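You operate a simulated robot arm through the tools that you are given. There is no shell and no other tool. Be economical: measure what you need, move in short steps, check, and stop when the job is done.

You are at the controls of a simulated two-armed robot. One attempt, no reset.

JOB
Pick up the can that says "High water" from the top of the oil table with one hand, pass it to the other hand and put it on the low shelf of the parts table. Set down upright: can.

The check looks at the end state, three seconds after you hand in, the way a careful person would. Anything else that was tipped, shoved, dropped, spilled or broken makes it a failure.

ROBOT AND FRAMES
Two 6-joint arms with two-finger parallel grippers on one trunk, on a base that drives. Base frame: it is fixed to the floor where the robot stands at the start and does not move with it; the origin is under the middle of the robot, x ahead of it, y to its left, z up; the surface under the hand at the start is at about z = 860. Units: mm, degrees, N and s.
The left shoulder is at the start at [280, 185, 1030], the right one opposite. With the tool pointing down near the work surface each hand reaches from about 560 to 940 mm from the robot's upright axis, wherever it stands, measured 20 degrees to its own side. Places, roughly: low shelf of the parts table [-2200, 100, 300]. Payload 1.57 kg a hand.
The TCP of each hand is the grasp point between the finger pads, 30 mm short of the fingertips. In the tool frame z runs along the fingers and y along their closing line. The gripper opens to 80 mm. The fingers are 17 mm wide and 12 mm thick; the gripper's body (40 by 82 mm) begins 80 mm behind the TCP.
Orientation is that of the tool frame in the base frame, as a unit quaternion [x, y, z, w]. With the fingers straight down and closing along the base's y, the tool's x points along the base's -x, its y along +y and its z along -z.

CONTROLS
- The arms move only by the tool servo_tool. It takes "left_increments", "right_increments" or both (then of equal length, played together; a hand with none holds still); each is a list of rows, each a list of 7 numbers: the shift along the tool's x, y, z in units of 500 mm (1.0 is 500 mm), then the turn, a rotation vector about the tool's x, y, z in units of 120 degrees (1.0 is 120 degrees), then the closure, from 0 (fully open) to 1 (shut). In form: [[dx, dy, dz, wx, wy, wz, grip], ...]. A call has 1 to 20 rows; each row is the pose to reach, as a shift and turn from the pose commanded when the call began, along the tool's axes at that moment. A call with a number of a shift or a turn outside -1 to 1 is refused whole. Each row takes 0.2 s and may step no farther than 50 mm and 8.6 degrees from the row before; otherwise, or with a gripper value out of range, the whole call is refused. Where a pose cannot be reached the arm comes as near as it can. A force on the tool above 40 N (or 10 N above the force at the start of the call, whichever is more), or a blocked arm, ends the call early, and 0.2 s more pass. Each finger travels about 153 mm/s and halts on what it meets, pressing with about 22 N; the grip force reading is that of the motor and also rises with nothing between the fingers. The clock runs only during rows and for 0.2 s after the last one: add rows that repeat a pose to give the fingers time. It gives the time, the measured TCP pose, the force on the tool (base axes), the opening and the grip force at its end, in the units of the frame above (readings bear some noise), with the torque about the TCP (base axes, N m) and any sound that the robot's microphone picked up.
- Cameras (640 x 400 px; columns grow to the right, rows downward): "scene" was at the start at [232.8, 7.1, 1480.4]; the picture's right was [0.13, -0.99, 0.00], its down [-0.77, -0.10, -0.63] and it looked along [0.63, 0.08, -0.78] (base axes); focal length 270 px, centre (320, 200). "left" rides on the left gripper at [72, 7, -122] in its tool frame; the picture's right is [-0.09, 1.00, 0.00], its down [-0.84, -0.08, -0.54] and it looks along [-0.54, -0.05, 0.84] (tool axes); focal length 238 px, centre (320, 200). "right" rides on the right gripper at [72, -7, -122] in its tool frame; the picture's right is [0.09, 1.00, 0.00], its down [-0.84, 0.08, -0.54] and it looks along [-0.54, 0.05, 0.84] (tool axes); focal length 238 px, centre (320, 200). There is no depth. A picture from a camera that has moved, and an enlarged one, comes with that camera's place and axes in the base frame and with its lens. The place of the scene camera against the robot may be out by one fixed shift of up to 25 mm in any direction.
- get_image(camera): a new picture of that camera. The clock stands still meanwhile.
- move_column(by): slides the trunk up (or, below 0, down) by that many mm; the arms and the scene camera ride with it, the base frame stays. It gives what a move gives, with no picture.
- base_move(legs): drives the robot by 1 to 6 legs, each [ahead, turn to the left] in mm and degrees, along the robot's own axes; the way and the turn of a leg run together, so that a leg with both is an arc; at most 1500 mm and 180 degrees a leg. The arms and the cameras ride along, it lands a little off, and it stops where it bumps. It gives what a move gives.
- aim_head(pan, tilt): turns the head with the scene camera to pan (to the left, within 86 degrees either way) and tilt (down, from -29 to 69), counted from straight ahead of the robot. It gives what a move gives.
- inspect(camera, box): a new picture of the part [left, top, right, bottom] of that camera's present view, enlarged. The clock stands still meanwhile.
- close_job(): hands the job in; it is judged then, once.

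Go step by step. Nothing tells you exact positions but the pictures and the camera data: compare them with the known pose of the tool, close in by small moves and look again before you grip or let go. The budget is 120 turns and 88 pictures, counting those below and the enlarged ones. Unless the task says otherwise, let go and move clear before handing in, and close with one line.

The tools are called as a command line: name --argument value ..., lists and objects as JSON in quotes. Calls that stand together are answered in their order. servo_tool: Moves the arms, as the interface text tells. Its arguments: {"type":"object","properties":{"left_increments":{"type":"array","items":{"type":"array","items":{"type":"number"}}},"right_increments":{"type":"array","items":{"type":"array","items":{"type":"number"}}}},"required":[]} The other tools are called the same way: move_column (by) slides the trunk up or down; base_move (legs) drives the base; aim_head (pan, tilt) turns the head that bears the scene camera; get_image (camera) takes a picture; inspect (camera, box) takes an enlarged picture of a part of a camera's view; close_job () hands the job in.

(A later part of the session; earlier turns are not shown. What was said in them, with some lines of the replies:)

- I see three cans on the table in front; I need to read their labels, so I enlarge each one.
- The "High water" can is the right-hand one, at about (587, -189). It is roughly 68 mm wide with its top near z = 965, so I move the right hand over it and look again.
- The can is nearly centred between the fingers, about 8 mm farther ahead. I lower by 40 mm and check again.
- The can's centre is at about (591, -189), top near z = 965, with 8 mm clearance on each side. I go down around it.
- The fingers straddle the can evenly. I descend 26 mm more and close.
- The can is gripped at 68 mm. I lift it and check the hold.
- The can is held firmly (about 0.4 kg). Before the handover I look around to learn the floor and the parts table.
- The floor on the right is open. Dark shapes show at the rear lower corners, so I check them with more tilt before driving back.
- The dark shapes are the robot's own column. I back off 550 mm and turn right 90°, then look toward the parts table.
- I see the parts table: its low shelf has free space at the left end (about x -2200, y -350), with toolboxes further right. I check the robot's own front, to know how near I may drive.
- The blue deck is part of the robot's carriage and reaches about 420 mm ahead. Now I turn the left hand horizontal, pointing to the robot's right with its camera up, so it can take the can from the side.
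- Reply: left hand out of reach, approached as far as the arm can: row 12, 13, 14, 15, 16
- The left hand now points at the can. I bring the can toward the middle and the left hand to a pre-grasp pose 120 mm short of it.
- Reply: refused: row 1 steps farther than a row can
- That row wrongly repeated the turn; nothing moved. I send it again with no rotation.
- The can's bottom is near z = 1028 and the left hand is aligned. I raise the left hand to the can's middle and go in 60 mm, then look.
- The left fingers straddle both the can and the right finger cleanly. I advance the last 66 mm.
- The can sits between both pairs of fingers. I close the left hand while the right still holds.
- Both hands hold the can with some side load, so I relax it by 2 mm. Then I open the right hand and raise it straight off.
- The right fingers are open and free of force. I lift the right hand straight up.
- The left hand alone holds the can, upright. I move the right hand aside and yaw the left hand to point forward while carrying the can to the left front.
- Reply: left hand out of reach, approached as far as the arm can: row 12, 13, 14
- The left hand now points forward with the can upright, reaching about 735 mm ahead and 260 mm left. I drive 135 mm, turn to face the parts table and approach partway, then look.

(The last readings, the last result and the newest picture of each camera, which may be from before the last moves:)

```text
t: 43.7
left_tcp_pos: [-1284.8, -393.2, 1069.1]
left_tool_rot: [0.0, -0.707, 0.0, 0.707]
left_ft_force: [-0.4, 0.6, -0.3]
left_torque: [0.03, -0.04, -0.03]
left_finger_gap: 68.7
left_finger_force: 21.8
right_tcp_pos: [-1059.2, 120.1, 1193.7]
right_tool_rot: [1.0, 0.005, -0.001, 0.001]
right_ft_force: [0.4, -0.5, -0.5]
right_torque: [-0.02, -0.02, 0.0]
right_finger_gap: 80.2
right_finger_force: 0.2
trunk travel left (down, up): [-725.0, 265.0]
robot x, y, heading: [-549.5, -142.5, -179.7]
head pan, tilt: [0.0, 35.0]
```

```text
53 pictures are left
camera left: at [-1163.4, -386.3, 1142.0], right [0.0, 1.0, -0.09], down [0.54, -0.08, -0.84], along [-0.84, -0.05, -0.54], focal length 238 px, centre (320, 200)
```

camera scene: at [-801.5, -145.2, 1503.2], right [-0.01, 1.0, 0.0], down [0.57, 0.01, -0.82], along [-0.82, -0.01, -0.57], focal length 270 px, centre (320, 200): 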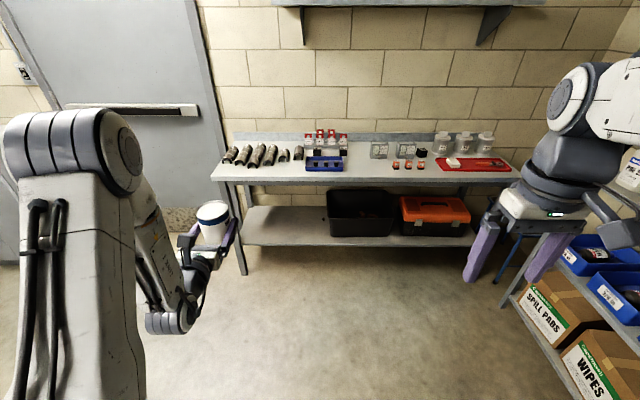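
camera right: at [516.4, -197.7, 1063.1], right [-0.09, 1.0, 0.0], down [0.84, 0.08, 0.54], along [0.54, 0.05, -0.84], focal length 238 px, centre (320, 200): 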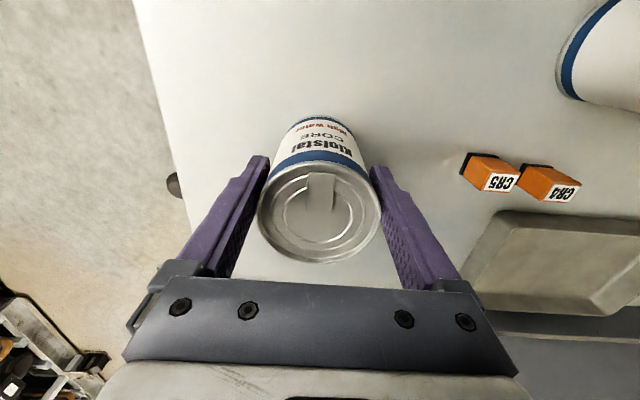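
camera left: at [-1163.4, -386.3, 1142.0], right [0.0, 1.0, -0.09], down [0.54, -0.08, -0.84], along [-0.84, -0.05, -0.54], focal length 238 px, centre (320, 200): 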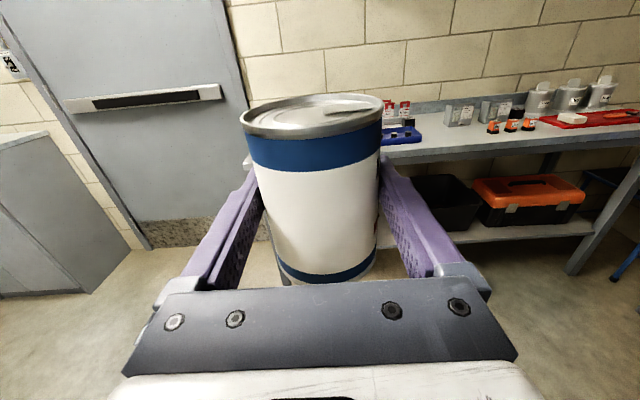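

I see the table squarely now: shelf front about x = -2050, free stretch from y = -640 to -100, table top about z = 815. I drive 350 mm closer and lower the trunk to view the shelf more directly.

base_move --legs '[[350, 0]]'

move_column --by -600

aim_head --pan 10 --tilt 25

get_image --camera "scene"

get_image --camera "right"

get_image --camera "left"

```text
t: 46.0
left_tcp_pos: [-1631.6, -393.3, 1070.0]
left_tool_rot: [0.001, 0.707, 0.001, -0.707]
left_ft_force: [-0.7, -0.3, -0.4]
left_torque: [0.01, -0.01, 0.0]
left_finger_gap: 68.3
left_finger_force: 21.8
right_tcp_pos: [-1402.9, 118.8, 1192.2]
right_tool_rot: [1.0, 0.002, 0.0, 0.0]
right_ft_force: [0.6, 0.9, -0.5]
right_torque: [0.02, -0.01, 0.02]
right_finger_gap: 80.0
right_finger_force: 0.1
trunk travel left (down, up): [-725.0, 265.0]
robot x, y, heading: [-894.9, -142.5, -179.5]
head pan, tilt: [0.0, 35.0]
```

```text
refused: -600 is not a number from -400 to 400
```

```text
t: 46.7
left_tcp_pos: [-1632.0, -392.3, 1069.6]
left_tool_rot: [0.002, 0.708, 0.002, -0.706]
left_ft_force: [-1.0, 0.9, -0.1]
left_torque: [-0.01, -0.04, 0.03]
left_finger_gap: 68.3
left_finger_force: 22.2
right_tcp_pos: [-1402.9, 118.9, 1193.0]
right_tool_rot: [1.0, 0.003, 0.0, 0.0]
right_ft_force: [-0.4, -0.8, 0.4]
right_torque: [0.0, -0.04, 0.0]
right_finger_gap: 80.2
right_finger_force: 0.0
trunk travel left (down, up): [-725.0, 265.0]
robot x, y, heading: [-898.0, -143.6, -179.8]
head pan, tilt: [10.0, 25.0]
```

```text
52 pictures are left
camera scene: at [-1149.2, -162.5, 1519.0], right [-0.18, 0.98, 0.0], down [0.42, 0.08, -0.91], along [-0.89, -0.16, -0.42], focal length 270 px, centre (320, 200)
```

scene: 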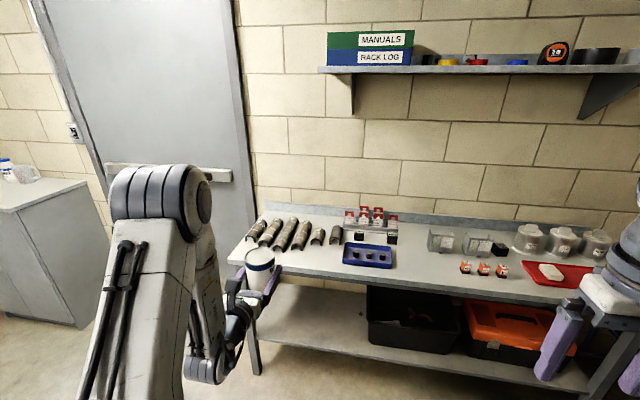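

```text
51 pictures are left
camera right: at [-1330.7, 125.9, 1314.7], right [0.1, -1.0, 0.0], down [-0.84, -0.08, 0.54], along [-0.54, -0.05, -0.84], focal length 238 px, centre (320, 200)
```

right: 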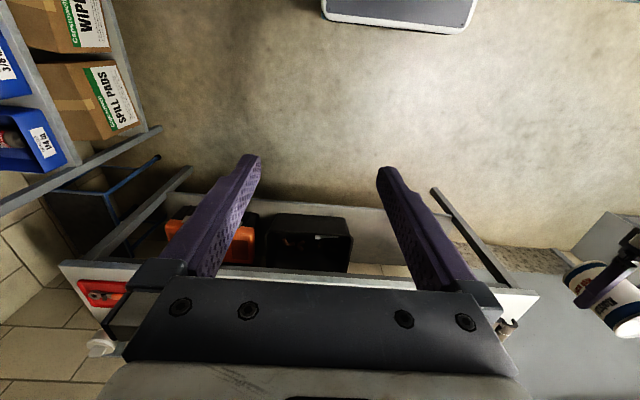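

```text
50 pictures are left
camera left: at [-1509.4, -386.2, 1141.9], right [0.01, 1.0, -0.09], down [0.54, -0.08, -0.84], along [-0.84, -0.05, -0.54], focal length 238 px, centre (320, 200)
```

left: 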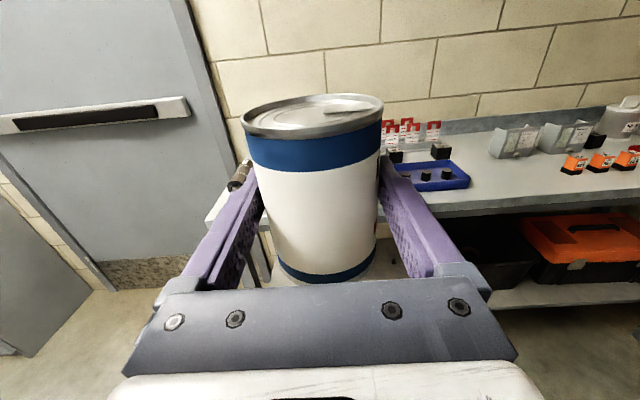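

The trunk moves at most 400 mm per call, so I lower it in two steps and look again.

move_column --by -400

move_column --by -240

get_image --camera "scene"

get_image --camera "left"

get_image --camera "right"

```text
t: 50.5
left_tcp_pos: [-1632.4, -393.5, 669.3]
left_tool_rot: [0.002, 0.708, 0.002, -0.706]
left_ft_force: [-0.2, 0.1, -0.5]
left_torque: [0.03, -0.01, 0.0]
left_finger_gap: 68.4
left_finger_force: 21.6
right_tcp_pos: [-1402.3, 119.1, 792.9]
right_tool_rot: [1.0, 0.002, 0.0, 0.0]
right_ft_force: [-0.3, 0.9, -0.3]
right_torque: [0.0, 0.01, 0.04]
right_finger_gap: 80.1
right_finger_force: 0.1
trunk travel left (down, up): [-325.0, 665.0]
robot x, y, heading: [-893.0, -146.9, -179.6]
head pan, tilt: [10.0, 25.0]
```

```text
t: 53.0
left_tcp_pos: [-1631.4, -392.4, 430.0]
left_tool_rot: [0.001, 0.708, 0.002, -0.707]
left_ft_force: [-0.1, 1.2, 0.8]
left_torque: [0.04, -0.02, 0.01]
left_finger_gap: 68.3
left_finger_force: 22.0
right_tcp_pos: [-1402.9, 120.0, 552.6]
right_tool_rot: [1.0, 0.003, 0.0, 0.001]
right_ft_force: [0.2, 1.1, -0.1]
right_torque: [-0.01, 0.04, 0.01]
right_finger_gap: 80.0
right_finger_force: 0.1
trunk travel left (down, up): [-85.0, 905.0]
robot x, y, heading: [-898.4, -143.3, -179.7]
head pan, tilt: [10.0, 25.0]
```

```text
49 pictures are left
camera scene: at [-1149.0, -162.5, 879.1], right [-0.18, 0.98, 0.0], down [0.42, 0.08, -0.91], along [-0.89, -0.16, -0.42], focal length 270 px, centre (320, 200)
```

scene: 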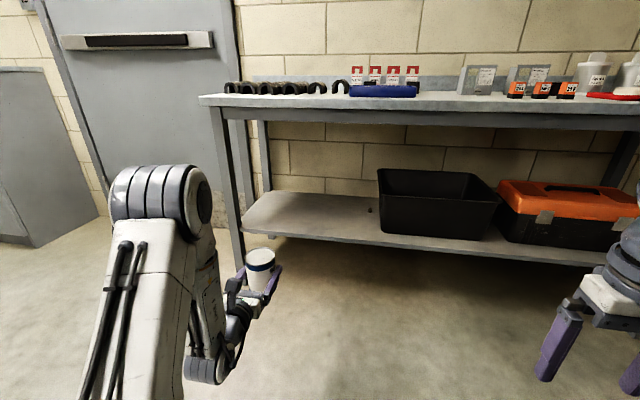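

```text
48 pictures are left
camera left: at [-1509.2, -386.2, 502.0], right [0.01, 1.0, -0.09], down [0.54, -0.08, -0.84], along [-0.84, -0.05, -0.54], focal length 238 px, centre (320, 200)
```

left: 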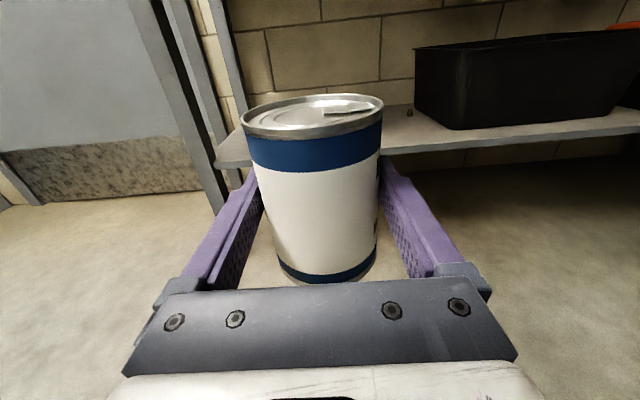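

```text
47 pictures are left
camera right: at [-1330.5, 125.9, 674.7], right [0.1, -1.0, 0.0], down [-0.84, -0.08, 0.54], along [-0.54, -0.05, -0.84], focal length 238 px, centre (320, 200)
```

right: 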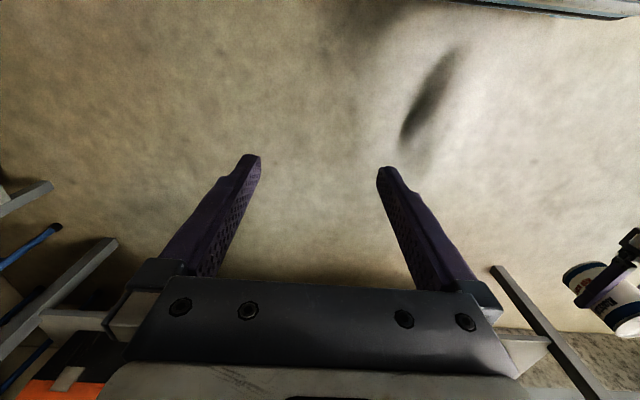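

The shelf is clear at its left end except for a small nut-like thing near the black box, which I will avoid. I drive 200 mm closer to triangulate the shelf's height and edge with the left camera.

base_move --legs '[[200, 0]]'

get_image --camera "left"

get_image --camera "scene"

```text
t: 54.6
left_tcp_pos: [-1833.4, -394.0, 428.4]
left_tool_rot: [0.001, 0.708, 0.001, -0.706]
left_ft_force: [0.2, 0.8, -0.4]
left_torque: [-0.01, -0.01, 0.0]
left_finger_gap: 68.3
left_finger_force: 21.9
right_tcp_pos: [-1604.7, 117.8, 553.3]
right_tool_rot: [1.0, 0.002, 0.0, -0.001]
right_ft_force: [-0.7, -0.5, -0.3]
right_torque: [-0.01, -0.02, -0.02]
right_finger_gap: 80.0
right_finger_force: 0.0
trunk travel left (down, up): [-85.0, 905.0]
robot x, y, heading: [-1098.7, -142.2, -179.7]
head pan, tilt: [10.0, 25.0]
```

```text
46 pictures are left
camera left: at [-1711.3, -386.9, 502.0], right [0.01, 1.0, -0.09], down [0.54, -0.08, -0.84], along [-0.84, -0.05, -0.54], focal length 238 px, centre (320, 200)
```

left: 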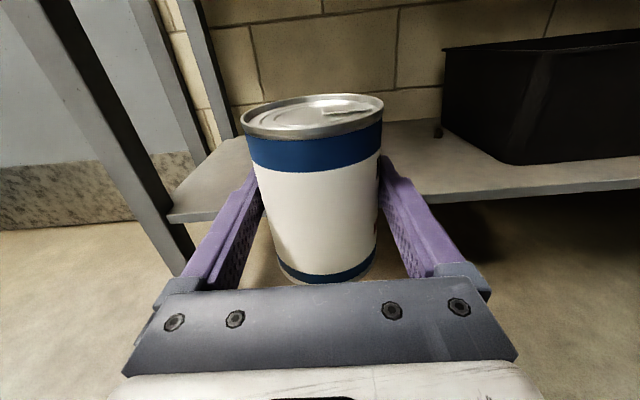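

```text
45 pictures are left
camera scene: at [-1351.0, -163.3, 879.1], right [-0.18, 0.98, 0.0], down [0.42, 0.08, -0.91], along [-0.89, -0.16, -0.42], focal length 270 px, centre (320, 200)
```

scene: 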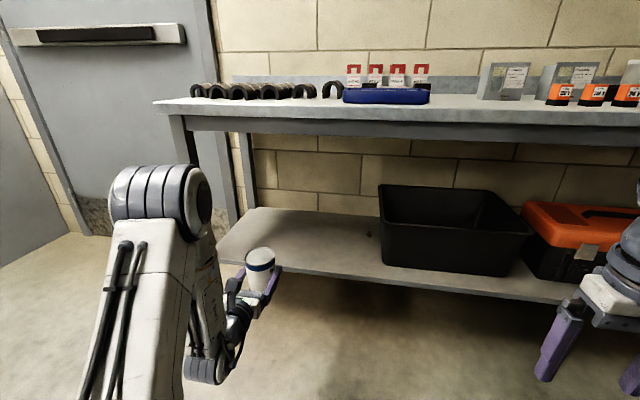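

The shelf top is at about z = 300 with its front edge near x = -2010, and I aim for can centre (-2105, -394). To keep the elbow clear of the table top I extend the arm rather than drive all the way, first re-syncing the commanded pose.

servo_tool --left_increments '[[0, -0.08, -0.02, 0, 0, 0, 1], [0, -0.168, -0.03, 0, 0, 0, 1], [0, -0.168, 0.02, 0, 0, 0, 1], [0, -0.168, 0.07, 0, 0, 0, 1], [0, -0.168, 0.07, 0, 0, 0, 1]]'

get_image --camera "scene"

```text
t: 55.8
left_tcp_pos: [-1868.1, -477.2, 430.9]
left_tool_rot: [0.001, 0.708, 0.002, -0.707]
left_ft_force: [1.8, 1.2, -0.4]
left_torque: [0.01, -0.05, 0.04]
left_finger_gap: 68.7
left_finger_force: 21.5
right_tcp_pos: [-1605.2, 118.8, 553.4]
right_tool_rot: [1.0, 0.002, 0.0, 0.001]
right_ft_force: [-0.6, -0.1, -0.1]
right_torque: [-0.02, 0.05, -0.01]
right_finger_gap: 80.0
right_finger_force: 0.1
trunk travel left (down, up): [-85.0, 905.0]
robot x, y, heading: [-1098.1, -141.2, -179.9]
head pan, tilt: [10.0, 25.0]
```

```text
44 pictures are left
camera scene: at [-1351.0, -163.4, 879.1], right [-0.18, 0.98, 0.0], down [0.42, 0.08, -0.91], along [-0.89, -0.16, -0.42], focal length 270 px, centre (320, 200)
```

scene: 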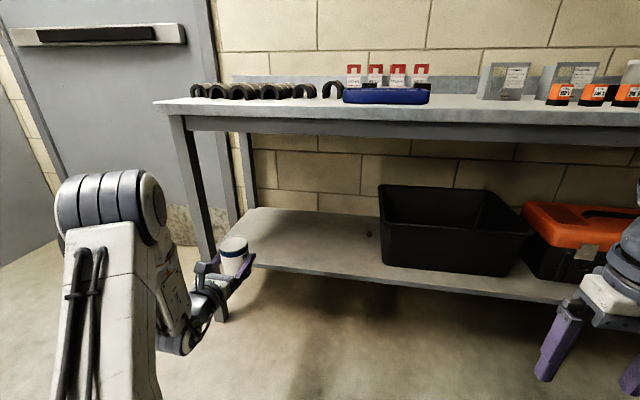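

The controller had already re-synced, so the hand shifted left to y = -477. I extend 130 mm forward and bring it back right by 75 mm.

servo_tool --left_increments '[[0, 0, 0.06, 0, 0, 0, 1], [0, 0, 0.12, 0, 0, 0, 1], [0, 0.02, 0.18, 0, 0, 0, 1], [0, 0.06, 0.22, 0, 0, 0, 1], [0, 0.1, 0.26, 0, 0, 0, 1], [0, 0.15, 0.26, 0, 0, 0, 1], [0, 0.15, 0.26, 0, 0, 0, 1]]'

get_image --camera "scene"

get_image --camera "left"

```text
t: 57.4
left_tcp_pos: [-1994.4, -419.4, 430.5]
left_tool_rot: [0.008, 0.708, 0.009, -0.706]
left_ft_force: [0.6, 0.7, -0.2]
left_torque: [-0.02, 0.0, 0.0]
left_finger_gap: 68.4
left_finger_force: 21.8
left hand out of reach, approached as far as the arm can: row 6, 7
right_tcp_pos: [-1604.3, 118.8, 553.3]
right_tool_rot: [1.0, 0.003, 0.0, 0.0]
right_ft_force: [0.1, 0.0, -0.3]
right_torque: [-0.02, 0.03, 0.01]
right_finger_gap: 80.0
right_finger_force: 0.0
trunk travel left (down, up): [-85.0, 905.0]
robot x, y, heading: [-1096.6, -145.6, -179.6]
head pan, tilt: [10.0, 25.0]
```

```text
43 pictures are left
camera scene: at [-1351.0, -163.3, 879.0], right [-0.18, 0.98, 0.0], down [0.42, 0.08, -0.91], along [-0.89, -0.16, -0.42], focal length 270 px, centre (320, 200)
```

scene: 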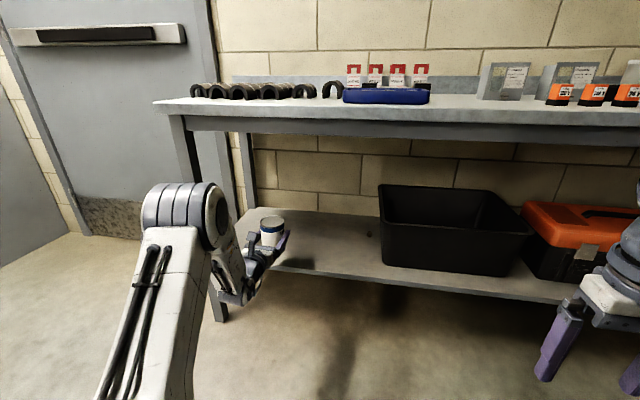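

```text
42 pictures are left
camera left: at [-1872.3, -415.9, 503.1], right [0.02, 1.0, -0.09], down [0.54, -0.09, -0.84], along [-0.84, -0.03, -0.54], focal length 238 px, centre (320, 200)
```

left: 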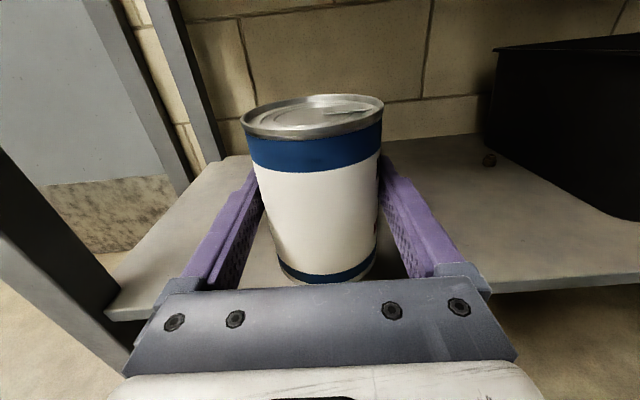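

The arm extends as hoped, and this view confirms the shelf at z ≈ 300–304 with its edge at x ≈ -2010. The can is 85 mm above the shelf, so I drive the last 110 mm.

base_move --legs '[[110, 0]]'

get_image --camera "scene"

get_image --camera "left"

```text
t: 58.6
left_tcp_pos: [-2106.6, -422.2, 430.6]
left_tool_rot: [0.008, 0.709, 0.009, -0.705]
left_ft_force: [-0.3, -0.1, -0.5]
left_torque: [0.03, -0.01, 0.01]
left_finger_gap: 68.2
left_finger_force: 22.2
right_tcp_pos: [-1717.9, 117.5, 552.5]
right_tool_rot: [1.0, 0.003, -0.001, 0.0]
right_ft_force: [0.7, 0.3, -0.2]
right_torque: [-0.02, -0.03, 0.0]
right_finger_gap: 79.8
right_finger_force: 0.1
trunk travel left (down, up): [-85.0, 905.0]
robot x, y, heading: [-1210.0, -143.9, -179.5]
head pan, tilt: [10.0, 25.0]
```

```text
41 pictures are left
camera scene: at [-1463.5, -164.0, 879.0], right [-0.18, 0.98, 0.0], down [0.42, 0.08, -0.91], along [-0.89, -0.16, -0.42], focal length 270 px, centre (320, 200)
```

scene: 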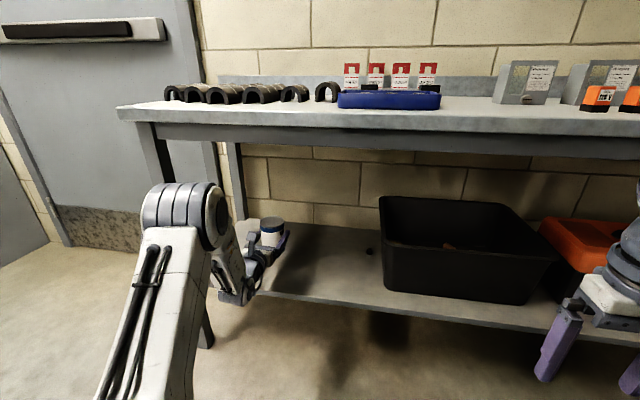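

```text
40 pictures are left
camera left: at [-1984.5, -417.1, 503.1], right [0.02, 1.0, -0.09], down [0.54, -0.09, -0.84], along [-0.84, -0.03, -0.54], focal length 238 px, centre (320, 200)
```

left: 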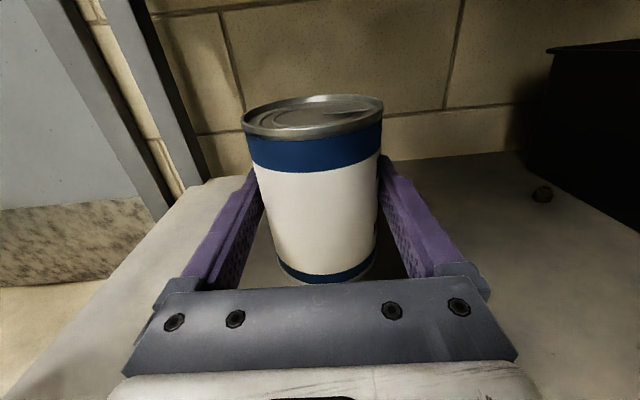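

The can is over the free spot, about 95 mm in from the edge. I lower it 70 mm with the arm and check.

servo_tool --left_increments '[[-0.03, 0, 0, 0, 0, 0, 1], [-0.07, 0, 0, 0, 0, 0, 1], [-0.11, 0, 0, 0, 0, 0, 1], [-0.14, 0, 0, 0, 0, 0, 1], [-0.14, 0, 0, 0, 0, 0, 1]]'

get_image --camera "left"

inspect --camera "scene" --box '[180, 180, 340, 310]'

```text
t: 59.8
left_tcp_pos: [-2106.5, -423.8, 359.7]
left_tool_rot: [0.009, 0.708, 0.01, -0.706]
left_ft_force: [0.3, 0.0, 0.1]
left_torque: [-0.02, 0.0, -0.02]
left_finger_gap: 68.4
left_finger_force: 22.2
right_tcp_pos: [-1716.5, 117.4, 553.0]
right_tool_rot: [1.0, 0.004, 0.0, 0.001]
right_ft_force: [-0.8, 1.5, 0.3]
right_torque: [0.01, 0.02, -0.01]
right_finger_gap: 80.1
right_finger_force: 0.1
trunk travel left (down, up): [-85.0, 905.0]
robot x, y, heading: [-1208.3, -143.0, -179.7]
head pan, tilt: [10.0, 25.0]
```

```text
39 pictures are left
camera left: at [-1984.0, -418.7, 432.6], right [0.03, 1.0, -0.09], down [0.54, -0.09, -0.83], along [-0.84, -0.03, -0.54], focal length 238 px, centre (320, 200)
```

left: 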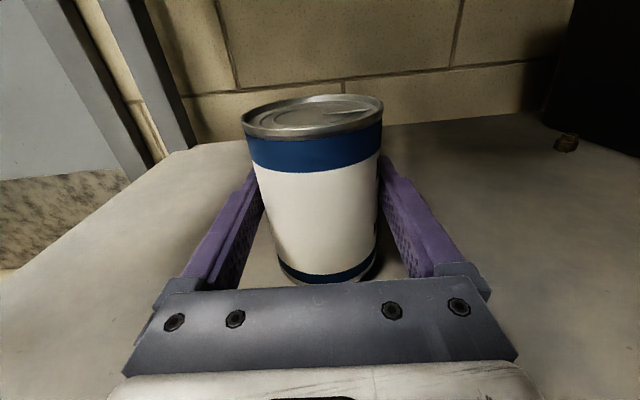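

```text
3.08 times, centred on (260, 245) of scene
camera zoom: at [-1463.5, -164.0, 879.1], right [-0.18, 0.98, 0.0], down [0.42, 0.08, -0.91], along [-0.89, -0.16, -0.42], focal length 831 px, centre (505, 62)
```

zoom: 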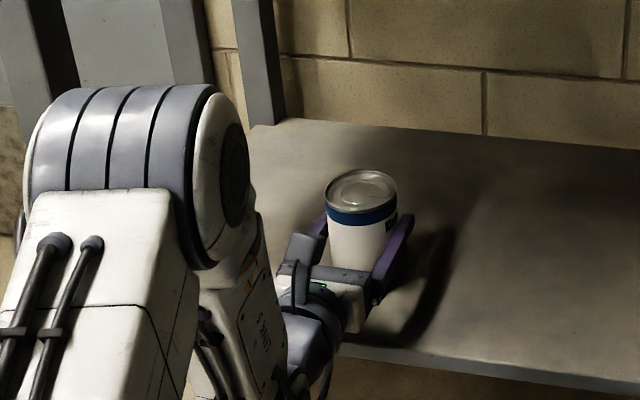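

About 15 mm remain, so I go down in small steps and watch the force.

servo_tool --left_increments '[[-0.008, 0, 0, 0, 0, 0, 1], [-0.016, 0, 0, 0, 0, 0, 1], [-0.02, 0, 0, 0, 0, 0, 1]]'

servo_tool --left_increments '[[-0.004, 0, 0, 0, 0, 0, 1], [-0.004, 0, 0, 0, 0, 0, 1]]'

get_image --camera "left"

```text
t: 60.6
left_tcp_pos: [-2107.5, -422.2, 351.9]
left_tool_rot: [0.009, 0.707, 0.009, -0.707]
left_ft_force: [1.8, -0.2, -0.5]
left_torque: [0.04, 0.01, -0.03]
left_finger_gap: 68.4
left_finger_force: 22.2
right_tcp_pos: [-1717.2, 117.9, 553.1]
right_tool_rot: [1.0, 0.002, -0.001, -0.001]
right_ft_force: [-0.1, 0.2, -0.1]
right_torque: [0.02, 0.01, 0.0]
right_finger_gap: 80.1
right_finger_force: 0.1
trunk travel left (down, up): [-85.0, 905.0]
robot x, y, heading: [-1210.3, -142.6, -179.5]
head pan, tilt: [10.0, 25.0]
```

```text
t: 61.2
left_tcp_pos: [-2107.5, -422.9, 351.7]
left_tool_rot: [-0.01, -0.706, -0.009, 0.708]
left_ft_force: [2.1, 0.5, 11.4]
left_torque: [0.26, -0.22, -0.09]
left_finger_gap: 68.3
left_finger_force: 21.9
right_tcp_pos: [-1716.8, 118.0, 553.0]
right_tool_rot: [1.0, 0.003, 0.0, 0.0]
right_ft_force: [0.2, 0.1, -0.9]
right_torque: [-0.01, 0.01, 0.01]
right_finger_gap: 79.9
right_finger_force: 0.0
trunk travel left (down, up): [-85.0, 905.0]
robot x, y, heading: [-1211.2, -143.2, -179.5]
head pan, tilt: [10.0, 25.0]
```

```text
37 pictures are left
camera left: at [-1984.1, -418.8, 423.3], right [0.03, 1.0, -0.09], down [0.54, -0.09, -0.84], along [-0.84, -0.03, -0.54], focal length 238 px, centre (320, 200)
```

left: 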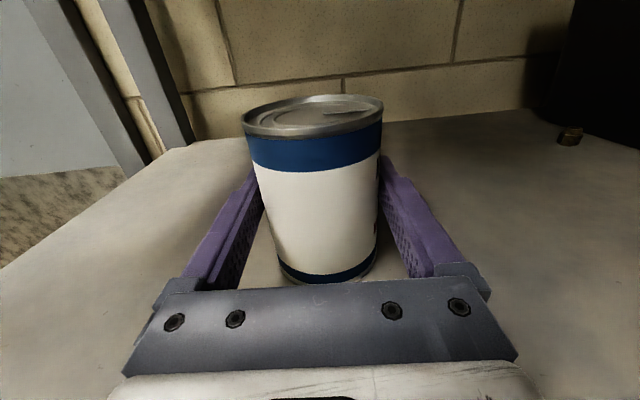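

Contact is at the can's bottom rim (11 N up, centred within the can's footprint), so it rests on the shelf. I press 1 mm more to settle it, then open.

servo_tool --left_increments '[[-0.002, 0, 0, 0, 0, 0, 1], [-0.002, 0, 0, 0, 0, 0, 1]]'

inspect --camera "scene" --box '[200, 190, 320, 290]'

```text
t: 61.8
left_tcp_pos: [-2106.7, -422.5, 350.9]
left_tool_rot: [-0.01, -0.706, -0.01, 0.708]
left_ft_force: [-2.2, -1.2, 18.1]
left_torque: [0.38, 0.12, -0.03]
left_finger_gap: 68.3
left_finger_force: 21.8
right_tcp_pos: [-1716.3, 116.8, 553.6]
right_tool_rot: [1.0, 0.003, 0.0, 0.0]
right_ft_force: [-0.7, -0.5, -0.3]
right_torque: [0.0, 0.0, 0.01]
right_finger_gap: 80.1
right_finger_force: 0.1
trunk travel left (down, up): [-85.0, 905.0]
robot x, y, heading: [-1211.7, -144.6, -179.6]
head pan, tilt: [10.0, 25.0]
```

```text
4.00 times, centred on (260, 240) of scene
camera zoom: at [-1462.8, -163.8, 879.4], right [-0.18, 0.98, 0.0], down [0.42, 0.08, -0.91], along [-0.89, -0.16, -0.42], focal length 1080 px, centre (560, 40)
```

zoom: 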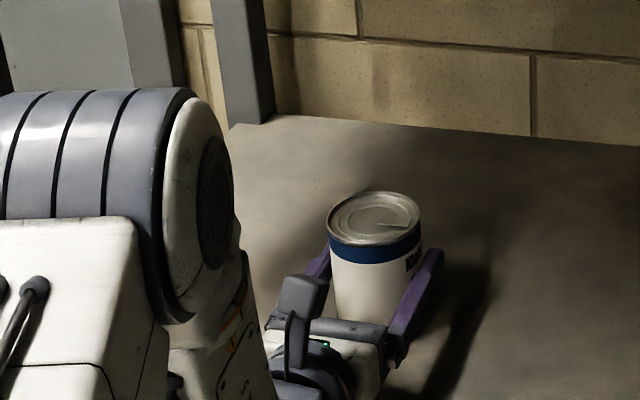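

The can is seated about the closing axis, so I open the left fingers gradually.

servo_tool --left_increments '[[0, 0, 0, 0, 0, 0, 0.14], [0, 0, 0, 0, 0, 0, 0.1], [0, 0, 0, 0, 0, 0, 0.05], [0, 0, 0, 0, 0, 0, 0], [0, 0, 0, 0, 0, 0, 0]]'

get_image --camera "left"

```text
t: 63.0
left_tcp_pos: [-2106.1, -422.5, 346.5]
left_tool_rot: [0.01, 0.708, 0.01, -0.706]
left_ft_force: [-0.2, 0.3, -0.4]
left_torque: [-0.01, 0.03, -0.01]
left_finger_gap: 80.0
left_finger_force: 0.1
right_tcp_pos: [-1717.5, 118.7, 553.6]
right_tool_rot: [1.0, 0.002, 0.001, 0.0]
right_ft_force: [0.3, 0.1, -0.4]
right_torque: [0.01, -0.03, -0.01]
right_finger_gap: 80.0
right_finger_force: 0.1
trunk travel left (down, up): [-85.0, 905.0]
robot x, y, heading: [-1211.7, -146.0, -179.7]
head pan, tilt: [10.0, 25.0]
```

```text
35 pictures are left
camera left: at [-1983.9, -418.7, 420.2], right [0.03, 1.0, -0.09], down [0.54, -0.09, -0.84], along [-0.84, -0.03, -0.54], focal length 238 px, centre (320, 200)
```

left: 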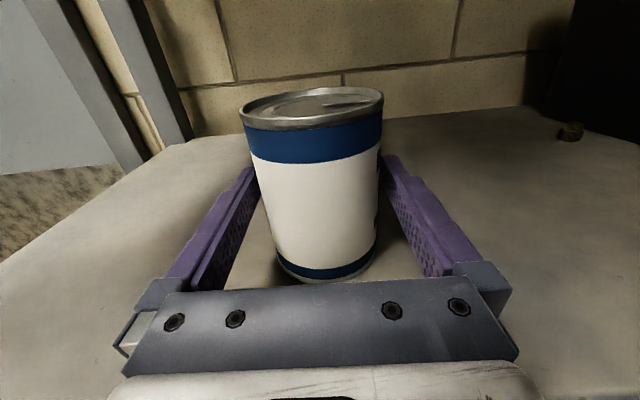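

The can stands free with clearance both sides. I back the base straight out and look.

base_move --legs '[[-250, 0]]'

get_image --camera "left"

get_image --camera "scene"

```text
t: 64.8
left_tcp_pos: [-1857.2, -419.9, 348.3]
left_tool_rot: [0.01, 0.709, 0.011, -0.705]
left_ft_force: [-0.2, 1.4, 0.7]
left_torque: [0.02, -0.02, 0.01]
left_finger_gap: 80.1
left_finger_force: 0.0
right_tcp_pos: [-1467.1, 118.8, 553.0]
right_tool_rot: [1.0, 0.002, 0.0, -0.001]
right_ft_force: [-1.1, 0.4, 0.2]
right_torque: [-0.02, -0.02, 0.04]
right_finger_gap: 80.0
right_finger_force: 0.1
trunk travel left (down, up): [-85.0, 905.0]
robot x, y, heading: [-958.3, -145.4, -179.7]
head pan, tilt: [10.0, 25.0]
```

```text
34 pictures are left
camera left: at [-1734.1, -416.1, 420.3], right [0.03, 1.0, -0.09], down [0.54, -0.09, -0.84], along [-0.84, -0.03, -0.54], focal length 238 px, centre (320, 200)
```

left: 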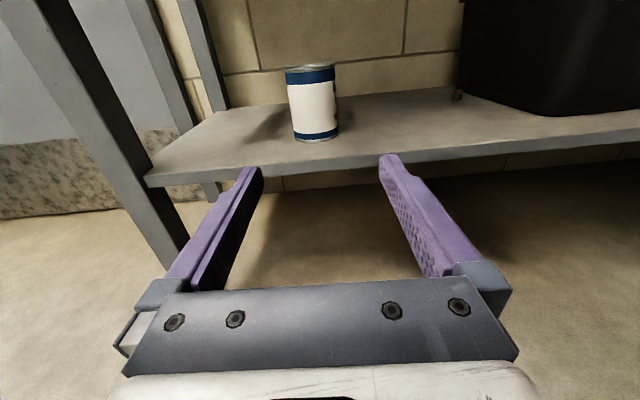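

```text
33 pictures are left
camera scene: at [-1212.9, -162.4, 879.1], right [-0.18, 0.98, 0.0], down [0.42, 0.07, -0.91], along [-0.89, -0.16, -0.42], focal length 270 px, centre (320, 200)
```

scene: 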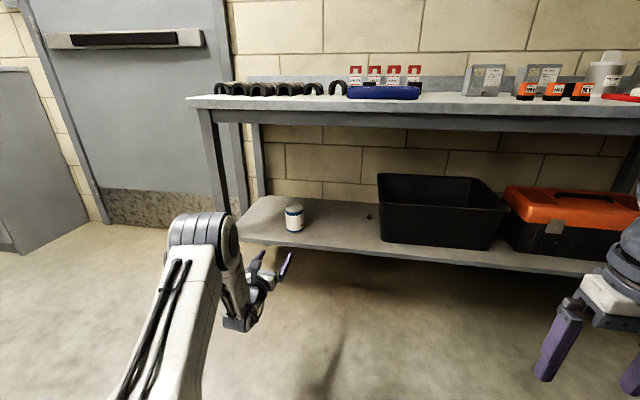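

The can stands upright on the low shelf, both hands are empty and clear, and nothing on the parts table has moved. I hand in the job.

close_job

```text
The job is handed in.
```

The "High water" can was picked up with the right hand, passed to the left and set upright on the low shelf of the parts table; both hands are clear, and I saw nothing else tipped or moved.
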